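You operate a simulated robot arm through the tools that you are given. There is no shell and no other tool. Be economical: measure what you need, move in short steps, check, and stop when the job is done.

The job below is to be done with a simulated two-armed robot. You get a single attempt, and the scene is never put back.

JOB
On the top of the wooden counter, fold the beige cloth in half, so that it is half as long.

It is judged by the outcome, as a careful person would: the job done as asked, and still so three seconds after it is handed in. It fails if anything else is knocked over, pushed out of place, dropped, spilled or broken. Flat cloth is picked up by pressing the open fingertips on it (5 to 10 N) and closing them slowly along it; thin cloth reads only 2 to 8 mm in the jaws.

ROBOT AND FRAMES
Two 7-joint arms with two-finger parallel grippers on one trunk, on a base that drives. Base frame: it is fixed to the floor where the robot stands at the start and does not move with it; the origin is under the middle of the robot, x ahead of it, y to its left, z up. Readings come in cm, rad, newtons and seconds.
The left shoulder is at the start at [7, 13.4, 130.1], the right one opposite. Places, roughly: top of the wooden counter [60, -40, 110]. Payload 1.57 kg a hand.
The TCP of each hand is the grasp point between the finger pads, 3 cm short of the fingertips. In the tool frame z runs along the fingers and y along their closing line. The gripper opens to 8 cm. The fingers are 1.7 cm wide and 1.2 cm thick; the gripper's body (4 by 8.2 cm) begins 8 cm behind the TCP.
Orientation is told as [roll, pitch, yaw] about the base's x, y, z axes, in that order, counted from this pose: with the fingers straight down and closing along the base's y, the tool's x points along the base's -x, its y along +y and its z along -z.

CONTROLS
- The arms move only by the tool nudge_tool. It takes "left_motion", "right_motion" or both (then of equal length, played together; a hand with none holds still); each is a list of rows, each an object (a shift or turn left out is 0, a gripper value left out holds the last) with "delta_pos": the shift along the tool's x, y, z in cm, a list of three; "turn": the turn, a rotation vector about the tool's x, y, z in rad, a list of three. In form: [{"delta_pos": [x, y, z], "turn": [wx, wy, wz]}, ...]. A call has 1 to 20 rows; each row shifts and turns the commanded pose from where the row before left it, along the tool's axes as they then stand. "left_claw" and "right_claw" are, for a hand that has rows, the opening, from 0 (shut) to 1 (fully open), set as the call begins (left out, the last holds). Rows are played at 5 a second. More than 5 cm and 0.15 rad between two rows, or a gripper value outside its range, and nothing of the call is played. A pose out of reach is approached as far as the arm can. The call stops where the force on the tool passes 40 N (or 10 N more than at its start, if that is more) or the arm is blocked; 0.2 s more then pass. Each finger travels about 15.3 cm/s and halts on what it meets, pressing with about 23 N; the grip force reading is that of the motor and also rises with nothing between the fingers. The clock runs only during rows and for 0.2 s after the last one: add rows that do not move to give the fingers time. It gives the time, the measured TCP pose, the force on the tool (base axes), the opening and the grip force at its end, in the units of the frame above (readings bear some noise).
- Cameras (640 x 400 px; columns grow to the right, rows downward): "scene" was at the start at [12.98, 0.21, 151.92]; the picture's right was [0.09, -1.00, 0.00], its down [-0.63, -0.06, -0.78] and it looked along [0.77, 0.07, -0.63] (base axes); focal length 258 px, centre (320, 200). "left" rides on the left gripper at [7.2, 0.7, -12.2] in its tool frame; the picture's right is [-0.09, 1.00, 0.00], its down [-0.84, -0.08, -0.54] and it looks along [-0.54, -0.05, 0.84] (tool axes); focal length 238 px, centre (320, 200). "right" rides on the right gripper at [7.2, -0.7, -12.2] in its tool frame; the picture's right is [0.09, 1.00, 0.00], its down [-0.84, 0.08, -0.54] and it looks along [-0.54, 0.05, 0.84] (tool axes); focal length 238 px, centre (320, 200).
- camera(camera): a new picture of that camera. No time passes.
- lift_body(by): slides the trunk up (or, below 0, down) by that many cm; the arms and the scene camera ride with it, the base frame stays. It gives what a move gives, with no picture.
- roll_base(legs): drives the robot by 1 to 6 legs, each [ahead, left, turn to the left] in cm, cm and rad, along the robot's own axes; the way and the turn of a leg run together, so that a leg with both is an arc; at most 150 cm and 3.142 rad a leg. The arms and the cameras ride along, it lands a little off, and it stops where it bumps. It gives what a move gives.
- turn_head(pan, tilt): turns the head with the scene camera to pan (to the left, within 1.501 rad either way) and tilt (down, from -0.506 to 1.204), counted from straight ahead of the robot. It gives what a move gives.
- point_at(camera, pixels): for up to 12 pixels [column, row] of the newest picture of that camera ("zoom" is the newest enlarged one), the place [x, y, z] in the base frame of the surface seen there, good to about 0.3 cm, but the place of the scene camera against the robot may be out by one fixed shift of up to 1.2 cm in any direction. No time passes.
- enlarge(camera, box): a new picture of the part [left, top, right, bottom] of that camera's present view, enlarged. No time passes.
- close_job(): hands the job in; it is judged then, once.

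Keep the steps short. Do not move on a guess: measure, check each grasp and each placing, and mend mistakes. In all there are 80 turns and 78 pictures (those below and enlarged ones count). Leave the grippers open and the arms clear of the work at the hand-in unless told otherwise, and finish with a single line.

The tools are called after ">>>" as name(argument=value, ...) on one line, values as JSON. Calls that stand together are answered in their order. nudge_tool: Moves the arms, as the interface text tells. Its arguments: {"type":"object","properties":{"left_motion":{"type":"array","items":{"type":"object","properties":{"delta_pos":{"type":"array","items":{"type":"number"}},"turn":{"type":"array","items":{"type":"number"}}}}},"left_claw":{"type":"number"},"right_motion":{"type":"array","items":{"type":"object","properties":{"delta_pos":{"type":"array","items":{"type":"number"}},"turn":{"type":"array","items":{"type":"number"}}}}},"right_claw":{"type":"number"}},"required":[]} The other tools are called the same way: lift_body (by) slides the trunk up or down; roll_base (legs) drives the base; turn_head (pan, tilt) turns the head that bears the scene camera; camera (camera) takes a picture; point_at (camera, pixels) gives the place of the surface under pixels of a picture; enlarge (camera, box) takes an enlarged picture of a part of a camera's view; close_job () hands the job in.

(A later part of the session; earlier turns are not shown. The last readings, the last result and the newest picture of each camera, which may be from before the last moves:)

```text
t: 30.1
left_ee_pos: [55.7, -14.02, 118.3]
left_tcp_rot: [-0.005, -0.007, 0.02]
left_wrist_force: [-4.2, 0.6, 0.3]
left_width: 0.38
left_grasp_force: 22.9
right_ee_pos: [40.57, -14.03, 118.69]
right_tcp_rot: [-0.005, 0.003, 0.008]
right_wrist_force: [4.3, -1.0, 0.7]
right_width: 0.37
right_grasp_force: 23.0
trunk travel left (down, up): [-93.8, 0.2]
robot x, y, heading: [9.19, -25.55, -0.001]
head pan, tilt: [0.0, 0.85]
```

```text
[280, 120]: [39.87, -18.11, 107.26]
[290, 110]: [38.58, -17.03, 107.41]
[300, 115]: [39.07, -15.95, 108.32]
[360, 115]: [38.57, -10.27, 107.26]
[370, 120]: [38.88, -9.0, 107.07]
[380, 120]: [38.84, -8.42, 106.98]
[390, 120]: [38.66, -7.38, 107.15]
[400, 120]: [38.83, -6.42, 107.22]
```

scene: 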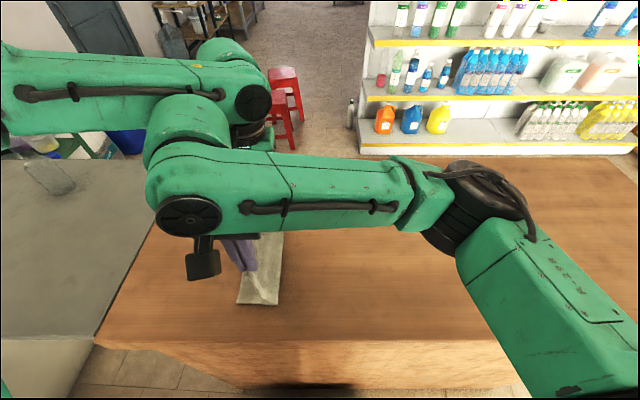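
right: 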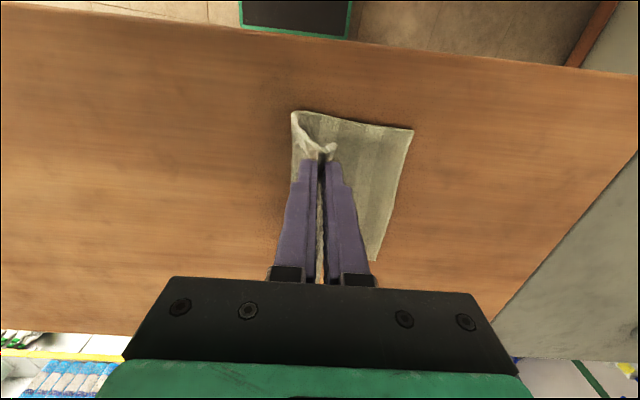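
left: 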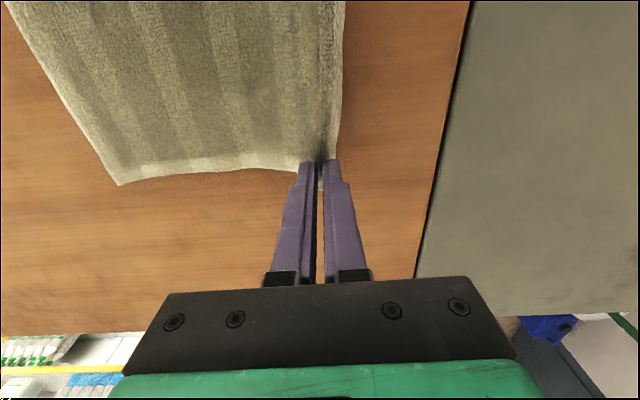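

The bottom edge lies at y≈−5 and the bend is at y≈−16.7, so half the length (11.7 cm) lies flat. The hands pull apart slightly (4 N along x), so I relax that, lower, and start the fold back to +y.

>>> nudge_tool(left_motion=[{"delta_pos": [0.15, 0, 0]}, {"delta_pos": [0.1, 0, 1.2]}, {"delta_pos": [0, 0, 1.3]}, {}], right_motion=[{"delta_pos": [-0.15, 0, 0]}, {"delta_pos": [-0.1, 0, 1.2]}, {"delta_pos": [0, 0, 1.3]}, {}])

>>> roll_base(legs=[[0, 2.5, 0]])

>>> camera(camera="right")

>>> camera(camera="left")

```text
t: 31.1
left_ee_pos: [55.29, -13.73, 115.9]
left_tcp_rot: [-0.009, -0.007, 0.021]
left_wrist_force: [-0.3, -0.4, -0.3]
left_width: 0.34
left_grasp_force: 22.8
right_ee_pos: [40.86, -13.84, 116.14]
right_tcp_rot: [-0.007, 0.003, 0.007]
right_wrist_force: [0.6, 0.0, 0.1]
right_width: 0.38
right_grasp_force: 22.6
trunk travel left (down, up): [-93.8, 0.2]
robot x, y, heading: [9.21, -25.09, 0.003]
head pan, tilt: [0.0, 0.85]
```

```text
t: 31.9
left_ee_pos: [55.36, -11.91, 115.97]
left_tcp_rot: [-0.004, -0.006, 0.022]
left_wrist_force: [-0.3, -0.7, 0.6]
left_width: 0.35
left_grasp_force: 23.2
right_ee_pos: [40.88, -12.01, 116.29]
right_tcp_rot: [-0.002, 0.003, 0.006]
right_wrist_force: [-0.2, -0.9, 0.3]
right_width: 0.38
right_grasp_force: 23.0
trunk travel left (down, up): [-93.8, 0.2]
robot x, y, heading: [8.99, -22.36, 0.003]
head pan, tilt: [0.0, 0.85]
```

```text
46 pictures are left
```

right: 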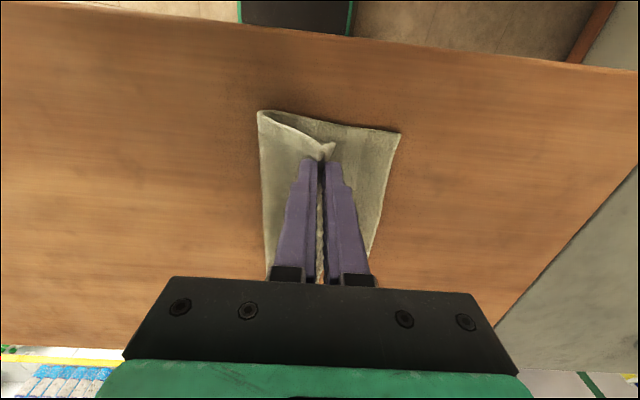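

```text
45 pictures are left
```

left: 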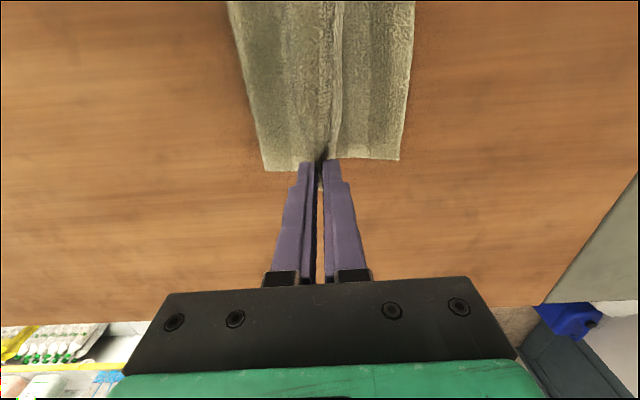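

The fold is forming well. I measure the bottom edge and the bend.

>>> point_at(camera="right", pixels=[[397, 137], [260, 116], [264, 180], [332, 150]])

>>> point_at(camera="left", pixels=[[398, 155], [268, 167], [408, 60]])

```text
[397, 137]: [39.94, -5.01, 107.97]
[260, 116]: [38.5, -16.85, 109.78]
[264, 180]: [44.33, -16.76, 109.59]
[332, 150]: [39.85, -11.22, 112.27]
```

```text
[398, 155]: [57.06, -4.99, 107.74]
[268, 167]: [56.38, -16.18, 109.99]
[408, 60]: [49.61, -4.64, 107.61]
```

The edge is at y≈−5 and the bend at −16.8. I continue 3 cm to +y and down 3 cm.

>>> roll_base(legs=[[0, 2.5, 0]])

>>> nudge_tool(left_motion=[{"delta_pos": [0, 0, 1]}, {"delta_pos": [0, 0, 1]}, {"delta_pos": [0, 0, 1]}, {}], right_motion=[{"delta_pos": [0, 0, 1.1]}, {"delta_pos": [0, 0, 1.1]}, {"delta_pos": [0, 0, 1]}, {}])

>>> camera(camera="right")

>>> camera(camera="left")

>>> point_at(camera="right", pixels=[[374, 137], [240, 120], [250, 120], [338, 150], [342, 145]])

```text
t: 32.7
left_ee_pos: [55.39, -9.52, 116.01]
left_tcp_rot: [-0.002, -0.007, 0.021]
left_wrist_force: [-0.1, -0.7, -0.1]
left_width: 0.33
left_grasp_force: 22.9
right_ee_pos: [40.96, -9.55, 116.29]
right_tcp_rot: [-0.002, 0.003, 0.006]
right_wrist_force: [-0.6, -0.9, 0.1]
right_width: 0.36
right_grasp_force: 23.3
trunk travel left (down, up): [-93.8, 0.2]
robot x, y, heading: [8.59, -20.14, -0.001]
head pan, tilt: [0.0, 0.85]
```

```text
t: 33.7
left_ee_pos: [55.27, -8.68, 112.8]
left_tcp_rot: [-0.011, -0.01, 0.021]
left_wrist_force: [0.3, -0.7, 0.5]
left_width: 0.37
left_grasp_force: 22.5
right_ee_pos: [41.11, -8.79, 113.05]
right_tcp_rot: [-0.009, 0.003, 0.007]
right_wrist_force: [-0.1, 0.7, 0.1]
right_width: 0.35
right_grasp_force: 22.7
trunk travel left (down, up): [-93.8, 0.2]
robot x, y, heading: [9.15, -20.51, -0.005]
head pan, tilt: [0.0, 0.85]
```

```text
44 pictures are left
```

right: 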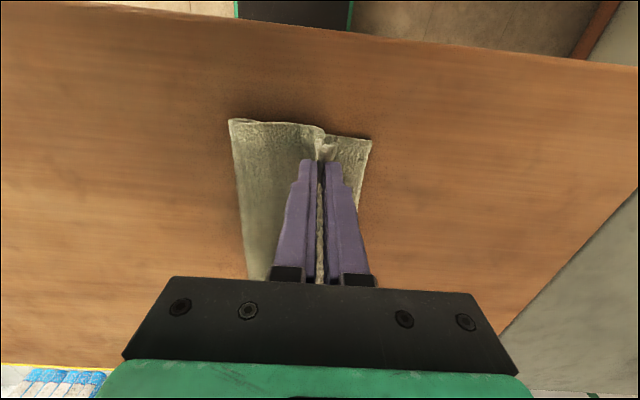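

```text
43 pictures are left
```

left: 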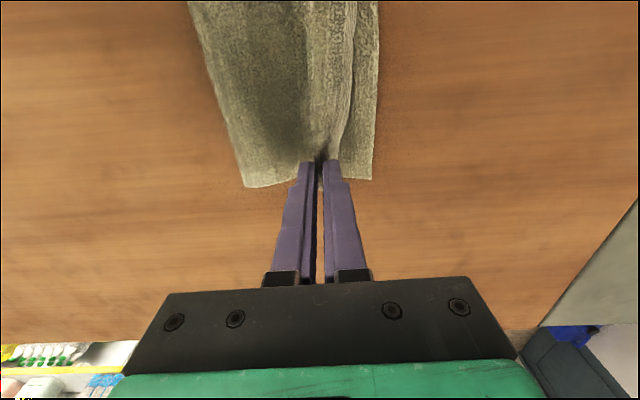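

```text
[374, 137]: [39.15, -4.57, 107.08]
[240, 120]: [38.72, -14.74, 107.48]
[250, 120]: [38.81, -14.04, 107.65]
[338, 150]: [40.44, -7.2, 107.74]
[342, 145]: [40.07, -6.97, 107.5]
```

The flap is nearly down. I lower to light contact.

>>> nudge_tool(left_motion=[{"delta_pos": [0, 0, 0.7]}, {"delta_pos": [0, 0, 0.6]}, {}], right_motion=[{"delta_pos": [0, 0, 0.8]}, {"delta_pos": [0, 0, 0.7]}, {}])

```text
t: 34.5
left_ee_pos: [55.24, -8.97, 111.63]
left_tcp_rot: [-0.007, -0.009, 0.02]
left_wrist_force: [-0.4, -1.0, 3.1]
left_width: 0.41
left_grasp_force: 23.1
right_ee_pos: [40.85, -9.17, 111.57]
right_tcp_rot: [-0.007, 0.002, 0.007]
right_wrist_force: [1.0, 0.0, 0.4]
right_width: 0.36
right_grasp_force: 23.5
trunk travel left (down, up): [-93.8, 0.2]
robot x, y, heading: [8.81, -20.31, 0.005]
head pan, tilt: [0.0, 0.85]
```

Light contact on the left. I lower a touch more and open slowly, so the fingers spread the gathered cloth back out.

>>> nudge_tool(left_motion=[{"delta_pos": [0, 0, 0.15]}, {}], right_motion=[{"delta_pos": [0, 0, 0.3]}, {}])

>>> nudge_tool(left_motion=[{}], right_motion=[{}], left_claw=0.12, right_claw=0.12)

>>> nudge_tool(left_motion=[{}], right_motion=[{}], left_claw=0.24, right_claw=0.24)

>>> nudge_tool(left_motion=[{}], right_motion=[{}], left_claw=0.36, right_claw=0.36)

>>> camera(camera="right")

>>> camera(camera="left")

```text
t: 35.1
left_ee_pos: [55.25, -8.92, 111.47]
left_tcp_rot: [-0.008, -0.008, 0.021]
left_wrist_force: [-0.7, -0.5, 5.5]
left_width: 0.36
left_grasp_force: 22.9
right_ee_pos: [40.78, -8.99, 111.09]
right_tcp_rot: [-0.006, 0.001, 0.007]
right_wrist_force: [0.5, 0.7, 0.4]
right_width: 0.38
right_grasp_force: 23.0
trunk travel left (down, up): [-93.8, 0.2]
robot x, y, heading: [8.81, -20.27, 0.002]
head pan, tilt: [0.0, 0.85]
```

```text
t: 35.5
left_ee_pos: [55.43, -8.93, 111.38]
left_tcp_rot: [-0.008, -0.006, 0.022]
left_wrist_force: [-0.3, -0.2, 1.2]
left_width: 0.99
left_grasp_force: 0.3
right_ee_pos: [40.89, -9.04, 111.17]
right_tcp_rot: [-0.008, 0.002, 0.008]
right_wrist_force: [0.0, -0.7, 1.2]
right_width: 0.99
right_grasp_force: 0.0
trunk travel left (down, up): [-93.8, 0.2]
robot x, y, heading: [9.08, -20.7, -0.0]
head pan, tilt: [0.0, 0.85]
```

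```text
t: 35.9
left_ee_pos: [55.27, -9.04, 111.3]
left_tcp_rot: [-0.009, -0.008, 0.022]
left_wrist_force: [-0.1, -0.7, 0.4]
left_width: 1.91
left_grasp_force: 0.1
right_ee_pos: [40.86, -9.0, 111.09]
right_tcp_rot: [-0.009, 0.003, 0.007]
right_wrist_force: [0.2, 0.2, 0.9]
right_width: 1.9
right_grasp_force: 0.1
trunk travel left (down, up): [-93.8, 0.2]
robot x, y, heading: [8.62, -20.38, 0.001]
head pan, tilt: [0.0, 0.85]
```

```text
t: 36.3
left_ee_pos: [55.32, -8.96, 111.47]
left_tcp_rot: [-0.009, -0.007, 0.021]
left_wrist_force: [0.2, -0.3, 0.2]
left_width: 2.87
left_grasp_force: 0.1
right_ee_pos: [40.75, -8.98, 111.17]
right_tcp_rot: [-0.009, 0.003, 0.006]
right_wrist_force: [-0.8, 0.6, 0.5]
right_width: 2.85
right_grasp_force: 0.0
trunk travel left (down, up): [-93.8, 0.2]
robot x, y, heading: [8.47, -20.05, 0.001]
head pan, tilt: [0.0, 0.85]
```

```text
42 pictures are left
```

right: 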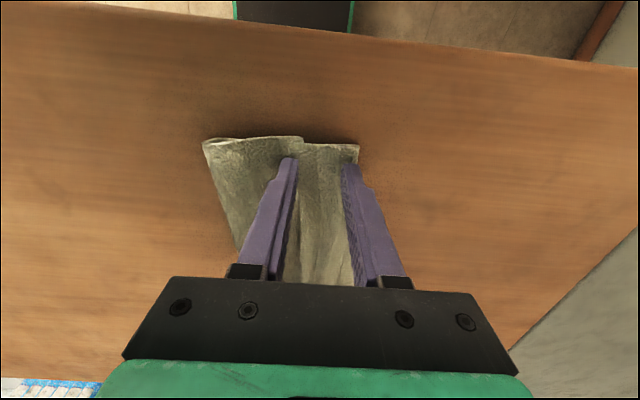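

```text
41 pictures are left
```

left: 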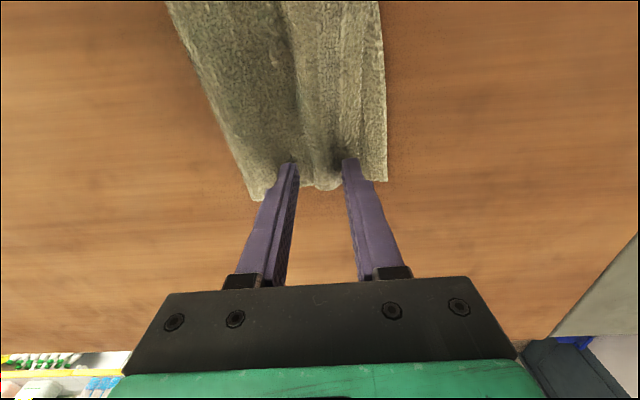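

It opened well and the flap spread out. I lift both hands up to look.

>>> nudge_tool(left_motion=[{"delta_pos": [0, 0, -0.3]}, {"delta_pos": [0, 0, -1]}, {"delta_pos": [0, 0, -2]}, {"delta_pos": [0, 0, -3]}, {"delta_pos": [0, 0, -3]}, {}], right_motion=[{"delta_pos": [0, 0, -0.3]}, {"delta_pos": [0, 0, -1]}, {"delta_pos": [0, 0, -2]}, {"delta_pos": [0, 0, -3]}, {"delta_pos": [0, 0, -3]}, {}], left_claw=0.5, right_claw=0.5)

>>> camera(camera="right")

>>> camera(camera="left")

>>> camera(camera="scene")

```text
t: 37.7
left_ee_pos: [55.13, -9.09, 120.85]
left_tcp_rot: [-0.008, -0.007, 0.018]
left_wrist_force: [0.2, 1.0, 0.1]
left_width: 4.02
left_grasp_force: 0.1
right_ee_pos: [40.79, -9.1, 120.48]
right_tcp_rot: [-0.007, 0.004, 0.006]
right_wrist_force: [0.3, 0.4, 0.6]
right_width: 4.01
right_grasp_force: 0.1
trunk travel left (down, up): [-93.8, 0.2]
robot x, y, heading: [8.57, -20.3, 0.0]
head pan, tilt: [0.0, 0.85]
```

```text
40 pictures are left
```

right: 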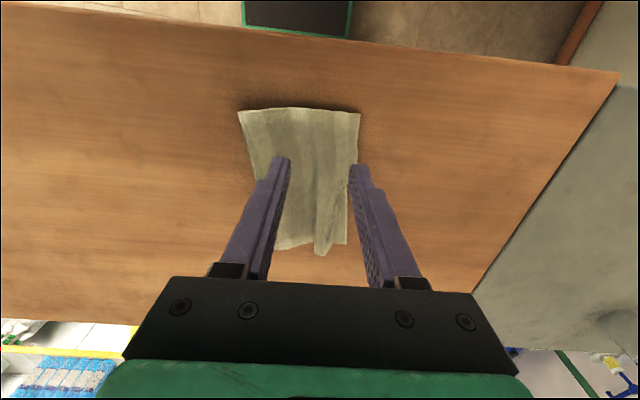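

```text
39 pictures are left
```

left: 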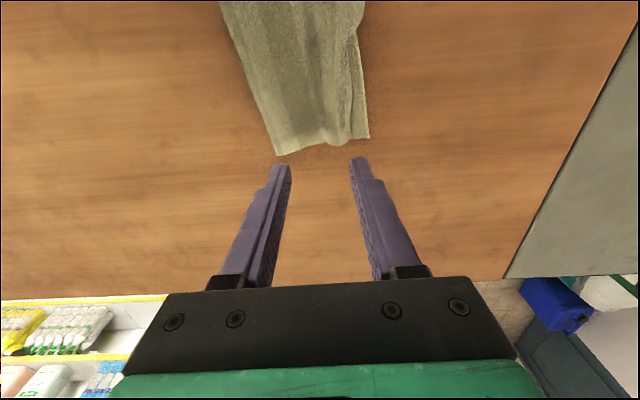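

```text
38 pictures are left
```

scene: 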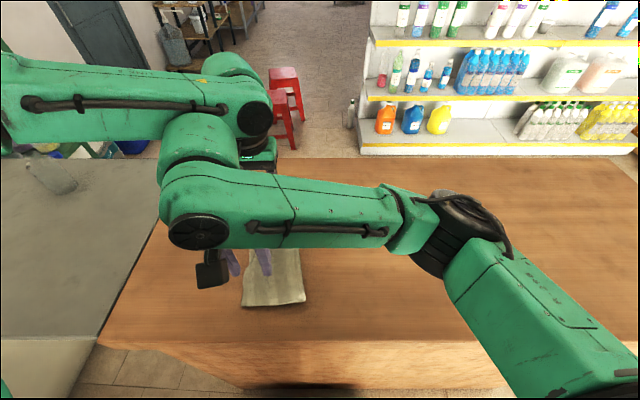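

It looks folded. I move the right hand up and off to the right for a clear look.

>>> nudge_tool(right_motion=[{"delta_pos": [0, 0, -2]}, {"delta_pos": [0, -3, -2]}, {"delta_pos": [0, -4, 0]}, {"delta_pos": [0, -4, 0]}, {"delta_pos": [0, -4, 0]}, {"delta_pos": [0, -4, 0]}, {"delta_pos": [0, -4, 0]}, {}])

>>> camera(camera="scene")

>>> enlarge(camera="scene", box=[200, 220, 350, 320])

```text
t: 39.5
left_ee_pos: [54.99, -9.03, 120.96]
left_tcp_rot: [-0.009, -0.009, 0.02]
left_wrist_force: [1.0, 0.3, 0.7]
left_width: 4.0
left_grasp_force: 0.1
right_ee_pos: [40.93, -32.15, 124.56]
right_tcp_rot: [-0.008, 0.005, 0.007]
right_wrist_force: [-0.1, 0.6, -0.7]
right_width: 4.02
right_grasp_force: 0.0
trunk travel left (down, up): [-93.8, 0.2]
robot x, y, heading: [8.81, -20.05, -0.001]
head pan, tilt: [0.0, 0.85]
```

```text
37 pictures are left
```

scene: 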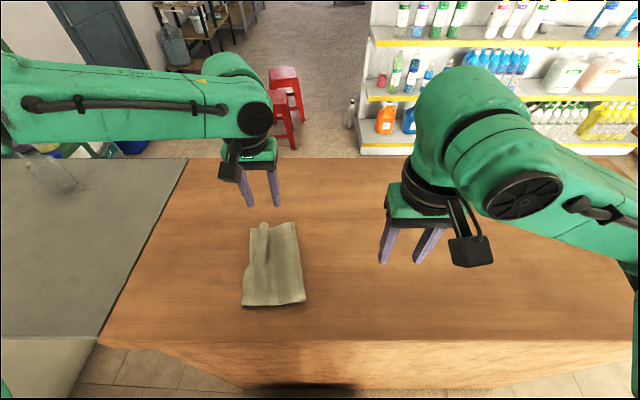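

```text
4.00 times, centred on (275, 270) of scene
```

zoom: 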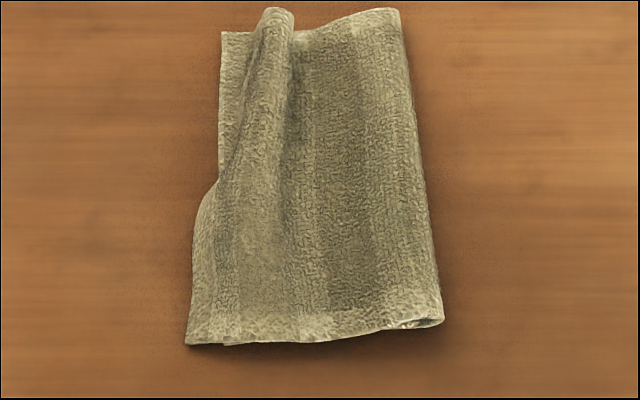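

The near corner is good. At the far corner a loose ridge remains, so the top edge is about 1.3 cm short there. I measure it.

>>> point_at(camera="zoom", pixels=[[225, 40], [272, 15], [265, 60], [255, 120], [250, 180], [238, 70], [222, 170], [390, 20], [205, 260], [190, 335], [435, 315], [310, 60]])

>>> camera(camera="right")

>>> point_at(camera="left", pixels=[[366, 133], [345, 138], [335, 142], [325, 142], [300, 148], [278, 150], [338, 100], [358, 90], [330, 50]])

```text
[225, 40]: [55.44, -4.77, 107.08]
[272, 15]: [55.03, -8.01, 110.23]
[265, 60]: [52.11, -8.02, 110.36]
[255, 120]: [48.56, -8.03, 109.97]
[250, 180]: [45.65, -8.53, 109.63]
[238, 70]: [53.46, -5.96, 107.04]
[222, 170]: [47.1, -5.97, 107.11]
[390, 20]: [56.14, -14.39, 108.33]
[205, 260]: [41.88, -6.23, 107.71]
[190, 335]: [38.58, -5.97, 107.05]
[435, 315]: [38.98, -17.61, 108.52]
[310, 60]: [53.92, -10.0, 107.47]
```

```text
35 pictures are left
```

right: 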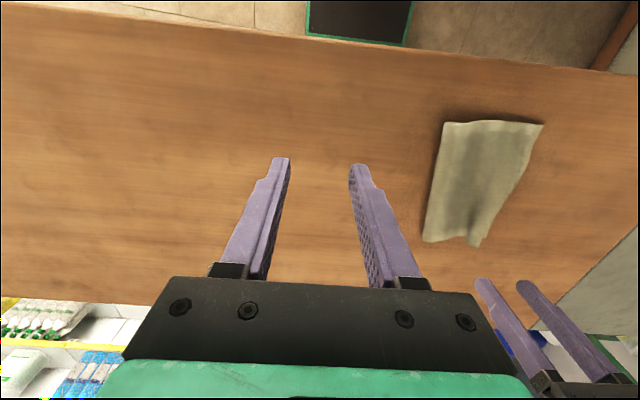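

```text
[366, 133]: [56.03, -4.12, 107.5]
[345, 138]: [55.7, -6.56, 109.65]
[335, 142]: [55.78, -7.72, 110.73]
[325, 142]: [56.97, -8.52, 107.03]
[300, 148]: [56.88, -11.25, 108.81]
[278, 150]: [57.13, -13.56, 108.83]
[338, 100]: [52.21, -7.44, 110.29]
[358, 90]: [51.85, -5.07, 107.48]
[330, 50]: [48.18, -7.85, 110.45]
```

The ridge runs at y≈−7.7, up to z≈110.5, along x 46–57. I press it down with the left hand's closed fingertips at x≈54.5, then open them slowly to spread it.

>>> nudge_tool(left_motion=[{"delta_pos": [0.3, 0.8, 1]}, {"delta_pos": [0.3, 0.8, 2]}, {"delta_pos": [0, 0, 2]}, {"delta_pos": [0, 0, 2]}, {"delta_pos": [0, 0, 1]}, {"delta_pos": [0, 0, 1]}, {}], left_claw=0)

>>> camera(camera="left")

```text
t: 41.1
left_ee_pos: [54.7, -7.34, 111.71]
left_tcp_rot: [-0.008, -0.008, 0.022]
left_wrist_force: [0.7, 0.4, 1.9]
left_width: 0.0
left_grasp_force: 22.0
right_ee_pos: [40.86, -32.18, 124.6]
right_tcp_rot: [-0.009, 0.003, 0.005]
right_wrist_force: [0.4, 0.0, 0.1]
right_width: 4.0
right_grasp_force: 0.2
trunk travel left (down, up): [-93.8, 0.2]
robot x, y, heading: [8.93, -19.73, -0.003]
head pan, tilt: [0.0, 0.85]
```

```text
34 pictures are left
```

left: 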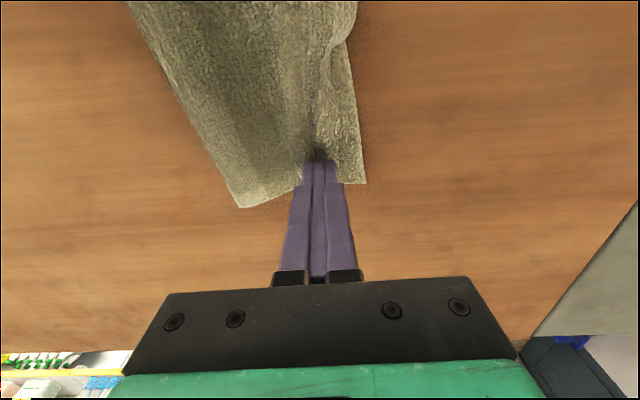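

The ridge is pushed down under the fingertips. I press slightly more and spread in steps.

>>> nudge_tool(left_motion=[{"delta_pos": [0, 0, 0.35]}, {}])

>>> nudge_tool(left_motion=[{}], left_claw=0.12)

>>> nudge_tool(left_motion=[{}], left_claw=0.24)

>>> nudge_tool(left_motion=[{}], left_claw=0.36)

>>> camera(camera="left")

```text
t: 41.7
left_ee_pos: [54.59, -7.27, 111.47]
left_tcp_rot: [-0.011, -0.008, 0.02]
left_wrist_force: [0.0, 0.0, 0.7]
left_width: 0.03
left_grasp_force: 21.7
right_ee_pos: [40.8, -32.17, 124.76]
right_tcp_rot: [-0.01, 0.003, 0.007]
right_wrist_force: [0.3, -0.2, 0.6]
right_width: 4.01
right_grasp_force: 0.0
trunk travel left (down, up): [-93.8, 0.2]
robot x, y, heading: [9.04, -20.21, -0.001]
head pan, tilt: [0.0, 0.85]
```

```text
t: 42.1
left_ee_pos: [54.62, -7.28, 111.5]
left_tcp_rot: [-0.009, -0.006, 0.022]
left_wrist_force: [-1.3, 1.5, 1.1]
left_width: 0.92
left_grasp_force: 0.2
right_ee_pos: [40.89, -32.13, 124.56]
right_tcp_rot: [-0.008, 0.004, 0.009]
right_wrist_force: [0.0, 0.0, 0.3]
right_width: 4.02
right_grasp_force: 0.0
trunk travel left (down, up): [-93.8, 0.2]
robot x, y, heading: [9.1, -20.05, -0.001]
head pan, tilt: [0.0, 0.85]
```

```text
t: 42.5
left_ee_pos: [54.69, -7.29, 111.47]
left_tcp_rot: [-0.009, -0.007, 0.02]
left_wrist_force: [0.7, 0.2, 0.9]
left_width: 1.9
left_grasp_force: 0.1
right_ee_pos: [40.82, -32.27, 124.76]
right_tcp_rot: [-0.007, 0.004, 0.007]
right_wrist_force: [0.4, -0.7, -0.6]
right_width: 4.01
right_grasp_force: 0.1
trunk travel left (down, up): [-93.8, 0.2]
robot x, y, heading: [8.68, -19.74, -0.001]
head pan, tilt: [0.0, 0.85]
```

```text
t: 42.9
left_ee_pos: [54.65, -7.31, 111.46]
left_tcp_rot: [-0.009, -0.007, 0.02]
left_wrist_force: [0.8, 0.1, 0.8]
left_width: 2.84
left_grasp_force: 0.1
right_ee_pos: [40.79, -32.14, 124.66]
right_tcp_rot: [-0.009, 0.003, 0.007]
right_wrist_force: [0.4, -0.3, 0.1]
right_width: 4.0
right_grasp_force: 0.0
trunk travel left (down, up): [-93.8, 0.2]
robot x, y, heading: [8.73, -19.94, 0.001]
head pan, tilt: [0.0, 0.85]
```

```text
33 pictures are left
```

left: 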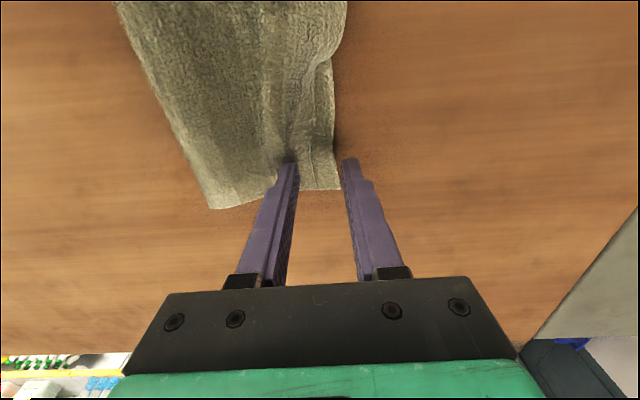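

The far corner got dragged a little to −y instead of spreading. I lift to look.

>>> nudge_tool(left_motion=[{"delta_pos": [0, 0, -1]}, {"delta_pos": [0, 0, -3]}, {"delta_pos": [0, 0, -3]}, {"delta_pos": [0, 0, -3]}, {}])

>>> enlarge(camera="scene", box=[200, 220, 350, 320])

>>> camera(camera="left")

```text
t: 44.1
left_ee_pos: [54.84, -7.11, 121.55]
left_tcp_rot: [-0.008, -0.008, 0.021]
left_wrist_force: [-0.2, -0.7, 0.0]
left_width: 2.87
left_grasp_force: 0.1
right_ee_pos: [40.95, -32.16, 124.61]
right_tcp_rot: [-0.009, 0.004, 0.008]
right_wrist_force: [0.3, 0.4, 0.1]
right_width: 4.01
right_grasp_force: 0.1
trunk travel left (down, up): [-93.8, 0.2]
robot x, y, heading: [9.11, -20.2, -0.001]
head pan, tilt: [0.0, 0.85]
```

```text
4.00 times, centred on (275, 270) of scene
```

zoom: 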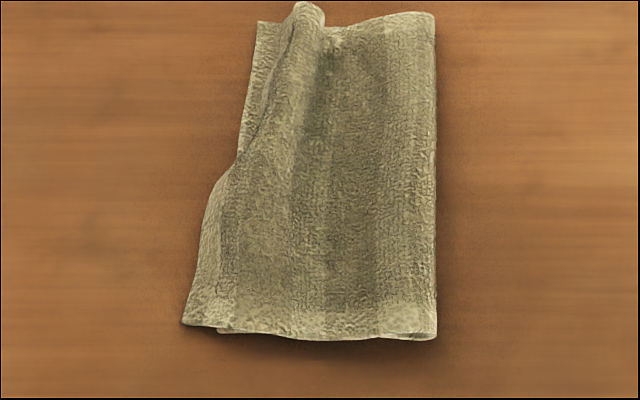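

```text
31 pictures are left
```

left: 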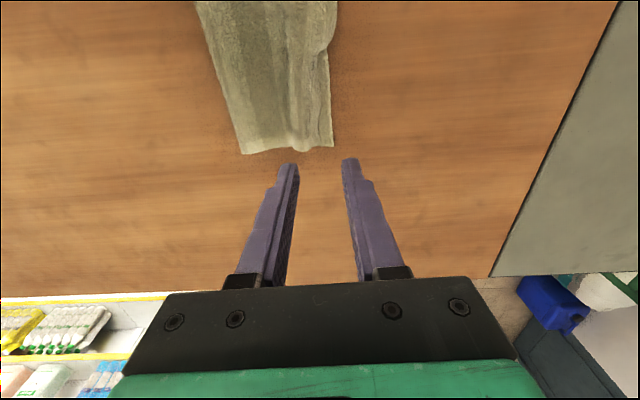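

The ridge sprang back. I'll hold the flap down with the right hand near the fold side, then drag the ridge outward (+y) with the left. I measure first.

>>> point_at(camera="zoom", pixels=[[262, 30], [246, 110], [308, 12], [300, 60], [283, 120], [262, 100], [430, 20], [432, 320], [188, 318], [212, 220], [330, 40]])

>>> point_at(camera="left", pixels=[[331, 144], [302, 145], [243, 150], [319, 120], [327, 80]])

>>> enlarge(camera="left", box=[180, 0, 360, 180])

```text
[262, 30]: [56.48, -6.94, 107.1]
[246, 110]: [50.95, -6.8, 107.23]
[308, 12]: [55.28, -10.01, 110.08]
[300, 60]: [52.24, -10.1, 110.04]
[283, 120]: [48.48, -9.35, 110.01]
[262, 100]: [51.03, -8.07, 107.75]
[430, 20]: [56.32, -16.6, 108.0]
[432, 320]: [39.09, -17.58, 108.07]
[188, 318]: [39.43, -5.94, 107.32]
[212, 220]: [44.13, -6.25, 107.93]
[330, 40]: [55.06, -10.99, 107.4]
```

```text
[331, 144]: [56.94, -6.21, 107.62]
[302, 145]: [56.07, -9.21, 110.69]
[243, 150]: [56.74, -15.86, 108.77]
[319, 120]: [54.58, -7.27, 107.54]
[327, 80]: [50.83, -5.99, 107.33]
```

```text
2.22 times, centred on (270, 90) of left
```

zoom: 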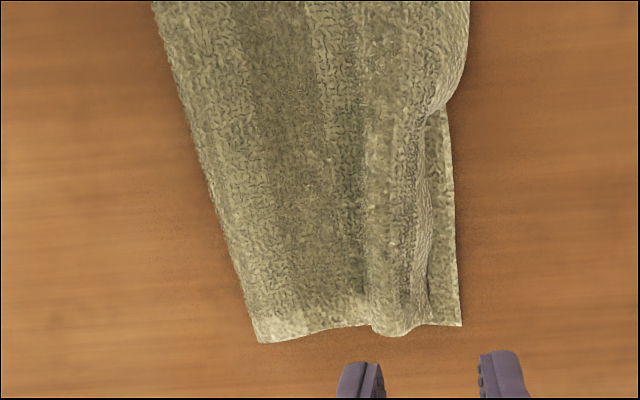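

Reading the geometry at the far end: the bottom ply is about 10 cm, the top ply about 13 cm, with the excess in the ridge. The top ply must roll back over the bend.

I straddle the ridge with the left fingers, the outer one pinning the bottom edge strip at y≈−6.7 and the inner one on the flap. Then I open while shifting −y, so only the inner finger travels.

>>> nudge_tool(left_motion=[{"delta_pos": [0, -0.8, 1]}, {"delta_pos": [0, -0.7, 2]}, {"delta_pos": [0, 0, 2]}, {"delta_pos": [0, 0, 2]}, {"delta_pos": [0, 0, 2]}, {}], left_claw=0.4)

>>> enlarge(camera="left", box=[140, 0, 460, 200])

```text
t: 45.5
left_ee_pos: [54.68, -8.8, 112.41]
left_tcp_rot: [-0.008, -0.008, 0.02]
left_wrist_force: [-0.5, 0.2, -0.2]
left_width: 3.2
left_grasp_force: 0.1
right_ee_pos: [40.83, -32.1, 124.56]
right_tcp_rot: [-0.008, 0.003, 0.008]
right_wrist_force: [1.1, 0.1, 0.5]
right_width: 4.0
right_grasp_force: 0.1
trunk travel left (down, up): [-93.8, 0.2]
robot x, y, heading: [8.65, -20.51, -0.0]
head pan, tilt: [0.0, 0.85]
```

```text
2.00 times, centred on (300, 100) of left
```

zoom: 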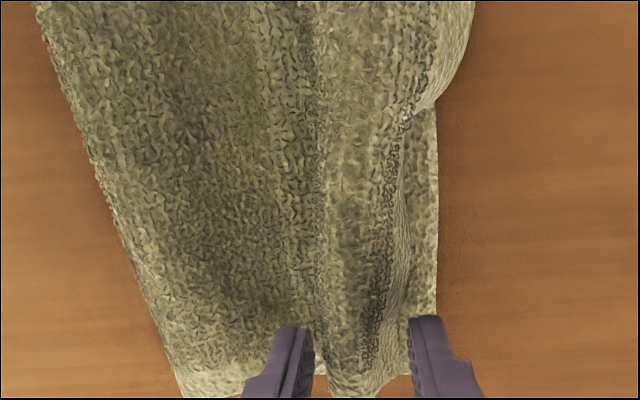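

The ridge sits between the fingers, with the outer finger over the exposed bottom strip. I lower to press.

>>> nudge_tool(left_motion=[{"delta_pos": [0, 0, 0.6]}, {"delta_pos": [0, 0, 0.5]}, {"delta_pos": [0, 0, 0.3]}, {"delta_pos": [0, 0, 0.3]}, {}])

```text
t: 46.7
left_ee_pos: [54.85, -8.83, 110.61]
left_tcp_rot: [-0.008, -0.009, 0.02]
left_wrist_force: [0.6, 0.2, 2.7]
left_width: 3.23
left_grasp_force: 0.2
right_ee_pos: [40.75, -32.12, 124.77]
right_tcp_rot: [-0.007, 0.004, 0.007]
right_wrist_force: [-0.3, -0.4, -0.6]
right_width: 4.0
right_grasp_force: 0.1
trunk travel left (down, up): [-93.8, 0.2]
robot x, y, heading: [9.24, -20.4, -0.0]
head pan, tilt: [0.0, 0.85]
```

>>> nudge_tool(left_motion=[{"delta_pos": [0, 0, 0.15]}, {}])

>>> nudge_tool(left_motion=[{"delta_pos": [0, -0.4, 0]}, {}], left_claw=0.5)

>>> nudge_tool(left_motion=[{"delta_pos": [0, -0.4, 0]}, {}], left_claw=0.6)

>>> camera(camera="left")

```text
t: 47.3
left_ee_pos: [54.8, -8.72, 110.46]
left_tcp_rot: [-0.009, -0.01, 0.021]
left_wrist_force: [1.6, 0.5, 4.5]
left_width: 3.2
left_grasp_force: 0.0
right_ee_pos: [40.84, -32.18, 124.67]
right_tcp_rot: [-0.008, 0.003, 0.005]
right_wrist_force: [0.2, -0.2, 0.7]
right_width: 4.0
right_grasp_force: 0.0
trunk travel left (down, up): [-93.8, 0.2]
robot x, y, heading: [9.08, -20.25, -0.003]
head pan, tilt: [0.0, 0.85]
```

```text
t: 47.9
left_ee_pos: [54.69, -9.11, 110.69]
left_tcp_rot: [-0.01, -0.008, 0.021]
left_wrist_force: [0.7, 0.9, 3.0]
left_width: 3.9
left_grasp_force: 0.1
right_ee_pos: [40.86, -32.17, 124.7]
right_tcp_rot: [-0.006, 0.005, 0.008]
right_wrist_force: [0.4, 0.3, -0.8]
right_width: 4.0
right_grasp_force: 0.0
trunk travel left (down, up): [-93.8, 0.2]
robot x, y, heading: [8.8, -20.12, -0.007]
head pan, tilt: [0.0, 0.85]
```

```text
t: 48.5
left_ee_pos: [54.53, -9.4, 110.61]
left_tcp_rot: [-0.008, -0.007, 0.02]
left_wrist_force: [0.9, 0.7, 1.9]
left_width: 4.75
left_grasp_force: 0.1
right_ee_pos: [40.79, -32.13, 124.7]
right_tcp_rot: [-0.008, 0.003, 0.009]
right_wrist_force: [0.2, 0.2, 0.2]
right_width: 4.02
right_grasp_force: 0.1
trunk travel left (down, up): [-93.8, 0.2]
robot x, y, heading: [8.73, -20.54, 0.002]
head pan, tilt: [0.0, 0.85]
```

```text
28 pictures are left
```

left: 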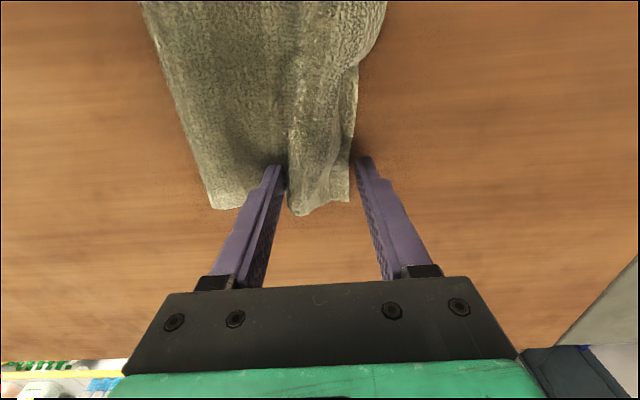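

The ridge is lower now, but the outer finger slipped off the edge. I lift and look.

>>> nudge_tool(left_motion=[{"delta_pos": [0, 0, -1]}, {"delta_pos": [0, 0, -3]}, {"delta_pos": [0, 0, -3]}, {"delta_pos": [0, 0, -3]}, {}])

>>> enlarge(camera="scene", box=[200, 220, 350, 320])

>>> camera(camera="left")

>>> point_at(camera="zoom", pixels=[[262, 30], [300, 30], [320, 20], [300, 100], [430, 20], [432, 320], [188, 318], [330, 40]])

```text
t: 49.7
left_ee_pos: [54.82, -9.63, 120.55]
left_tcp_rot: [-0.01, -0.006, 0.022]
left_wrist_force: [-0.1, -0.2, 0.3]
left_width: 4.76
left_grasp_force: 0.2
right_ee_pos: [40.97, -32.17, 124.63]
right_tcp_rot: [-0.008, 0.005, 0.007]
right_wrist_force: [0.6, 0.7, -0.1]
right_width: 4.0
right_grasp_force: 0.0
trunk travel left (down, up): [-93.8, 0.2]
robot x, y, heading: [9.03, -20.01, -0.005]
head pan, tilt: [0.0, 0.85]
```

```text
4.00 times, centred on (275, 270) of scene
```

zoom: 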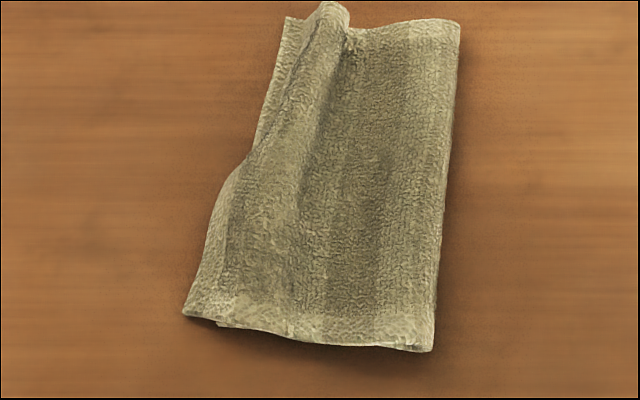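

```text
26 pictures are left
```

left: 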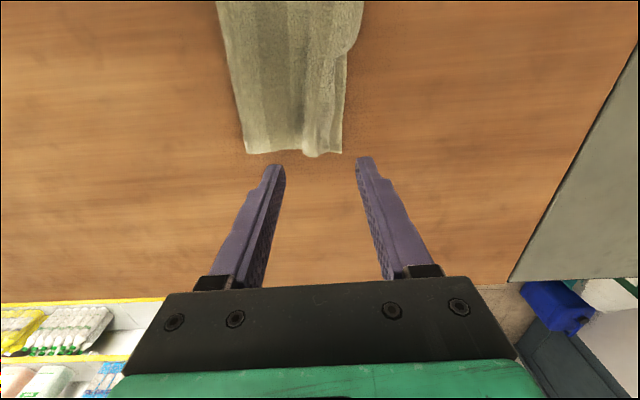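

```text
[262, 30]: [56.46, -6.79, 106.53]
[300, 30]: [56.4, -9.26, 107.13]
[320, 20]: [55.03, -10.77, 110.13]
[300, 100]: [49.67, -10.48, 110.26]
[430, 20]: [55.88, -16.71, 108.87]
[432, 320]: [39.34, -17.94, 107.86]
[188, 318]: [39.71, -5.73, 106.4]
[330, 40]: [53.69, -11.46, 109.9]
```

The far end just turned instead. I'll use both hands: the left's inner finger pins the exposed bottom strip at the far corner, while the right's left finger drags the top ply toward −y over the bend. I measure with the left camera.

>>> point_at(camera="left", pixels=[[339, 148], [342, 110], [333, 148], [325, 150], [313, 153], [300, 147], [280, 148], [248, 150], [236, 100], [300, 80], [345, 60]])

>>> enlarge(camera="left", box=[200, 40, 400, 170])

```text
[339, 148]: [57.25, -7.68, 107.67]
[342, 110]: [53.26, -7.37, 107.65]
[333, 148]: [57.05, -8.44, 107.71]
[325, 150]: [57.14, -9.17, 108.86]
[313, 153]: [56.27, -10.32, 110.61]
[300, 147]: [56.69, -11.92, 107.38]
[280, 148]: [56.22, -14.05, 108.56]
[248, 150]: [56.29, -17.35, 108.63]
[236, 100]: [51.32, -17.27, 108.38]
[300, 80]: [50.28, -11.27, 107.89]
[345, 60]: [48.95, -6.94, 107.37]
```

```text
3.08 times, centred on (300, 105) of left
```

zoom: 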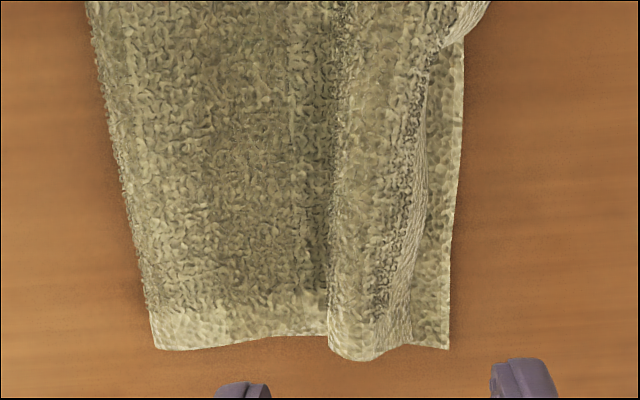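

Strip to pin: y −7.6 to −8.9, x 51–57. I use fully open grippers for clearance. The left TCP goes to y=−3.5, which puts its inner finger at −8.1, and presses down.

>>> nudge_tool(left_motion=[{"delta_pos": [0, 3, 0]}, {"delta_pos": [0, 3.1, 1]}, {"delta_pos": [0, 0, 2]}, {"delta_pos": [0, 0, 2]}, {"delta_pos": [0, 0, 2]}, {"delta_pos": [0, 0, 1.5]}, {}], left_claw=1)

>>> enlarge(camera="left", box=[140, 0, 460, 200])

```text
t: 51.3
left_ee_pos: [54.5, -3.52, 111.93]
left_tcp_rot: [-0.009, -0.008, 0.022]
left_wrist_force: [0.0, -0.2, -0.6]
left_width: 7.98
left_grasp_force: 0.0
right_ee_pos: [40.94, -32.18, 124.59]
right_tcp_rot: [-0.006, 0.004, 0.008]
right_wrist_force: [-0.6, 0.2, -0.4]
right_width: 3.98
right_grasp_force: 0.0
trunk travel left (down, up): [-93.8, 0.2]
robot x, y, heading: [8.83, -20.3, -0.001]
head pan, tilt: [0.0, 0.85]
```

```text
2.00 times, centred on (300, 100) of left
```

zoom: 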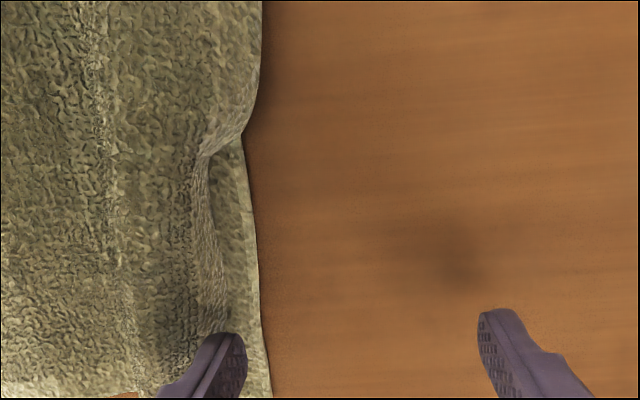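

The finger is over the strip. I shift it 0.3 cm outward and press, then bring the right hand over the flap, still high.

>>> nudge_tool(left_motion=[{"delta_pos": [0, 0.3, 0]}, {"delta_pos": [0, 0, 0.6]}, {"delta_pos": [0, 0, 0.6]}, {"delta_pos": [0, 0, 0.35]}, {"delta_pos": [0, 0, 0.15]}, {}])

>>> nudge_tool(right_motion=[{"delta_pos": [-3, 2, 0]}, {"delta_pos": [-3, 3, 0]}, {"delta_pos": [-3, 3, 0]}, {"delta_pos": [-3, 3, 1]}, {"delta_pos": [0, 2, 2]}, {"delta_pos": [0, 1.6, 2]}, {}], right_claw=1)

>>> camera(camera="scene")

>>> camera(camera="right")

```text
t: 52.7
left_ee_pos: [54.63, -3.22, 110.38]
left_tcp_rot: [-0.009, -0.008, 0.022]
left_wrist_force: [0.0, -0.6, 1.2]
left_width: 7.99
left_grasp_force: 0.1
right_ee_pos: [40.95, -32.18, 124.58]
right_tcp_rot: [-0.006, 0.003, 0.007]
right_wrist_force: [-0.6, 0.2, 0.6]
right_width: 4.0
right_grasp_force: 0.0
trunk travel left (down, up): [-93.8, 0.2]
robot x, y, heading: [8.73, -20.1, 0.006]
head pan, tilt: [0.0, 0.85]
```

```text
t: 54.3
left_ee_pos: [54.59, -3.23, 110.4]
left_tcp_rot: [-0.008, -0.007, 0.02]
left_wrist_force: [0.8, 0.3, 1.8]
left_width: 7.97
left_grasp_force: 0.1
right_ee_pos: [53.15, -16.95, 119.49]
right_tcp_rot: [-0.008, 0.003, 0.008]
right_wrist_force: [0.3, -0.5, -0.3]
right_width: 8.02
right_grasp_force: 0.1
trunk travel left (down, up): [-93.8, 0.2]
robot x, y, heading: [9.05, -20.38, -0.001]
head pan, tilt: [0.0, 0.85]
```

```text
23 pictures are left
```

scene: 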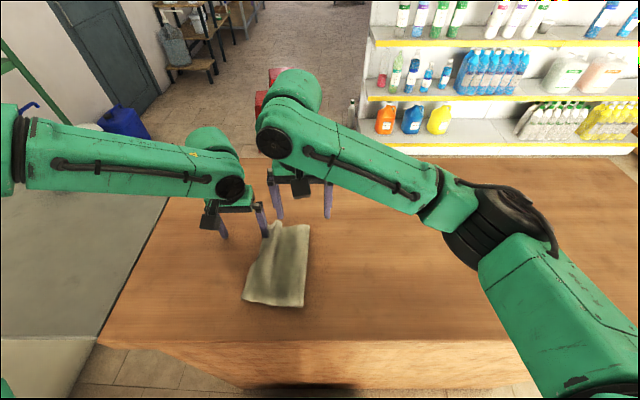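

```text
22 pictures are left
```

right: 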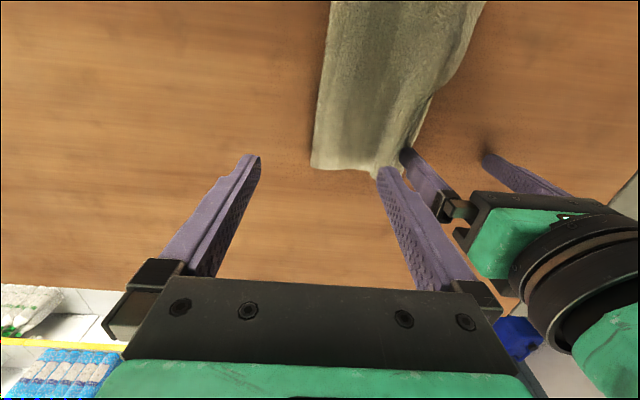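

The hands are close but clear. I press the left harder and bring the right finger down on the flap at y≈−12.5.

>>> nudge_tool(left_motion=[{"delta_pos": [0, 0, 0.2]}, {"delta_pos": [0, 0, 0.15]}, {}])

>>> nudge_tool(right_motion=[{"delta_pos": [0, -0.2, 2]}, {"delta_pos": [0, 0, 2]}, {"delta_pos": [0, 0, 2]}, {"delta_pos": [0, 0, 1.5]}, {"delta_pos": [0, 0, 0.6]}, {"delta_pos": [0, 0, 0.4]}, {}])

```text
t: 55.1
left_ee_pos: [54.49, -3.19, 110.18]
left_tcp_rot: [-0.01, -0.015, 0.022]
left_wrist_force: [2.9, 0.8, 19.4]
left_width: 7.91
left_grasp_force: 0.0
right_ee_pos: [53.0, -16.99, 119.5]
right_tcp_rot: [-0.008, 0.0, 0.007]
right_wrist_force: [-0.3, 1.0, 0.0]
right_width: 8.01
right_grasp_force: 0.0
trunk travel left (down, up): [-93.8, 0.2]
robot x, y, heading: [9.14, -20.32, 0.001]
head pan, tilt: [0.0, 0.85]
```

```text
t: 56.7
left_ee_pos: [54.51, -3.16, 110.22]
left_tcp_rot: [-0.009, -0.013, 0.02]
left_wrist_force: [8.7, 2.0, 32.0]
left_width: 7.86
left_grasp_force: 0.1
right_ee_pos: [52.87, -17.68, 111.23]
right_tcp_rot: [-0.008, 0.002, 0.007]
right_wrist_force: [0.8, 0.0, 0.6]
right_width: 8.02
right_grasp_force: 0.0
trunk travel left (down, up): [-93.8, 0.2]
robot x, y, heading: [8.95, -20.25, -0.002]
head pan, tilt: [0.0, 0.85]
```

The left presses too hard at 32 N, so I ease it 0.15 cm. The right isn't quite touching, so I lower it 0.4.

>>> nudge_tool(left_motion=[{"delta_pos": [0, 0, -0.15]}, {}, {}], right_motion=[{"delta_pos": [0, 0, 0.25]}, {"delta_pos": [0, 0, 0.2]}, {}])

```text
t: 57.5
left_ee_pos: [54.37, -3.21, 110.19]
left_tcp_rot: [-0.007, -0.01, 0.02]
left_wrist_force: [5.2, 0.7, 20.2]
left_width: 7.97
left_grasp_force: 0.1
right_ee_pos: [52.89, -17.64, 110.77]
right_tcp_rot: [-0.008, 0.002, 0.006]
right_wrist_force: [0.5, 1.0, 3.4]
right_width: 7.99
right_grasp_force: 0.0
trunk travel left (down, up): [-93.8, 0.2]
robot x, y, heading: [8.97, -20.21, -0.004]
head pan, tilt: [0.0, 0.85]
```

Left 20 N, right 3.4 N. Now I drag the right finger 2.5 cm to −y in small steps.

>>> nudge_tool(right_motion=[{"delta_pos": [0, 0, 0.06]}, {"delta_pos": [0, -0.5, 0]}, {"delta_pos": [0, -0.5, 0]}, {"delta_pos": [0, -0.5, 0]}, {"delta_pos": [0, -0.5, 0]}, {"delta_pos": [0, -0.5, 0]}, {}])

>>> enlarge(camera="scene", box=[180, 170, 360, 320])

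```text
t: 59.1
left_ee_pos: [54.41, -3.2, 110.25]
left_tcp_rot: [-0.008, -0.007, 0.02]
left_wrist_force: [0.8, -1.1, 12.3]
left_width: 8.01
left_grasp_force: 0.1
right_ee_pos: [52.9, -20.1, 110.78]
right_tcp_rot: [-0.007, 0.003, 0.008]
right_wrist_force: [-0.8, 2.1, 2.6]
right_width: 8.02
right_grasp_force: 0.0
trunk travel left (down, up): [-93.8, 0.2]
robot x, y, heading: [9.15, -20.07, -0.003]
head pan, tilt: [0.0, 0.85]
```

```text
2.67 times, centred on (270, 245) of scene
```

zoom: 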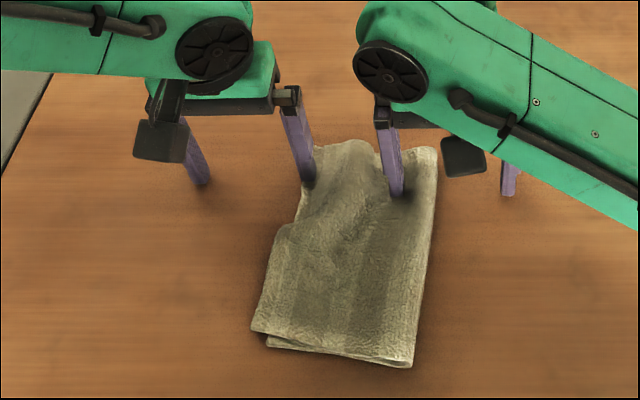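

It works, the ridge is flattening. One more stroke: lift the right finger, go back 2.5 cm, press and drag again.

>>> nudge_tool(right_motion=[{"delta_pos": [0, 0, -1.5]}, {"delta_pos": [0, 1.3, 0]}, {"delta_pos": [0, 1.4, 0]}, {"delta_pos": [0, 0, 1]}, {"delta_pos": [0, 0, 0.5]}, {}])

>>> nudge_tool(right_motion=[{"delta_pos": [0, 0, 0.05]}, {"delta_pos": [0, -0.5, 0]}, {"delta_pos": [0, -0.5, 0]}, {"delta_pos": [0, -0.5, 0]}, {"delta_pos": [0, -0.5, 0]}, {}])

>>> enlarge(camera="scene", box=[180, 170, 360, 320])

```text
t: 60.5
left_ee_pos: [54.43, -3.24, 110.27]
left_tcp_rot: [-0.009, -0.009, 0.02]
left_wrist_force: [2.1, -0.6, 9.0]
left_width: 8.0
left_grasp_force: 0.1
right_ee_pos: [52.81, -17.25, 110.52]
right_tcp_rot: [-0.007, 0.0, 0.008]
right_wrist_force: [0.9, 0.8, 6.6]
right_width: 8.03
right_grasp_force: 0.2
trunk travel left (down, up): [-93.8, 0.2]
robot x, y, heading: [8.95, -20.04, -0.002]
head pan, tilt: [0.0, 0.85]
```

```text
t: 61.9
left_ee_pos: [54.43, -3.14, 110.27]
left_tcp_rot: [-0.008, -0.009, 0.022]
left_wrist_force: [-0.2, -3.3, 8.2]
left_width: 8.0
left_grasp_force: 0.0
right_ee_pos: [52.76, -19.36, 110.6]
right_tcp_rot: [-0.006, 0.001, 0.006]
right_wrist_force: [0.1, 2.6, 3.7]
right_width: 8.01
right_grasp_force: 0.1
trunk travel left (down, up): [-93.8, 0.2]
robot x, y, heading: [8.87, -20.56, 0.002]
head pan, tilt: [0.0, 0.85]
```

```text
2.67 times, centred on (270, 245) of scene
```

zoom: 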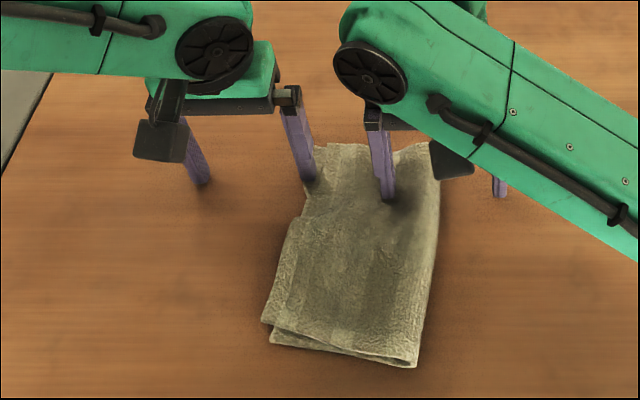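

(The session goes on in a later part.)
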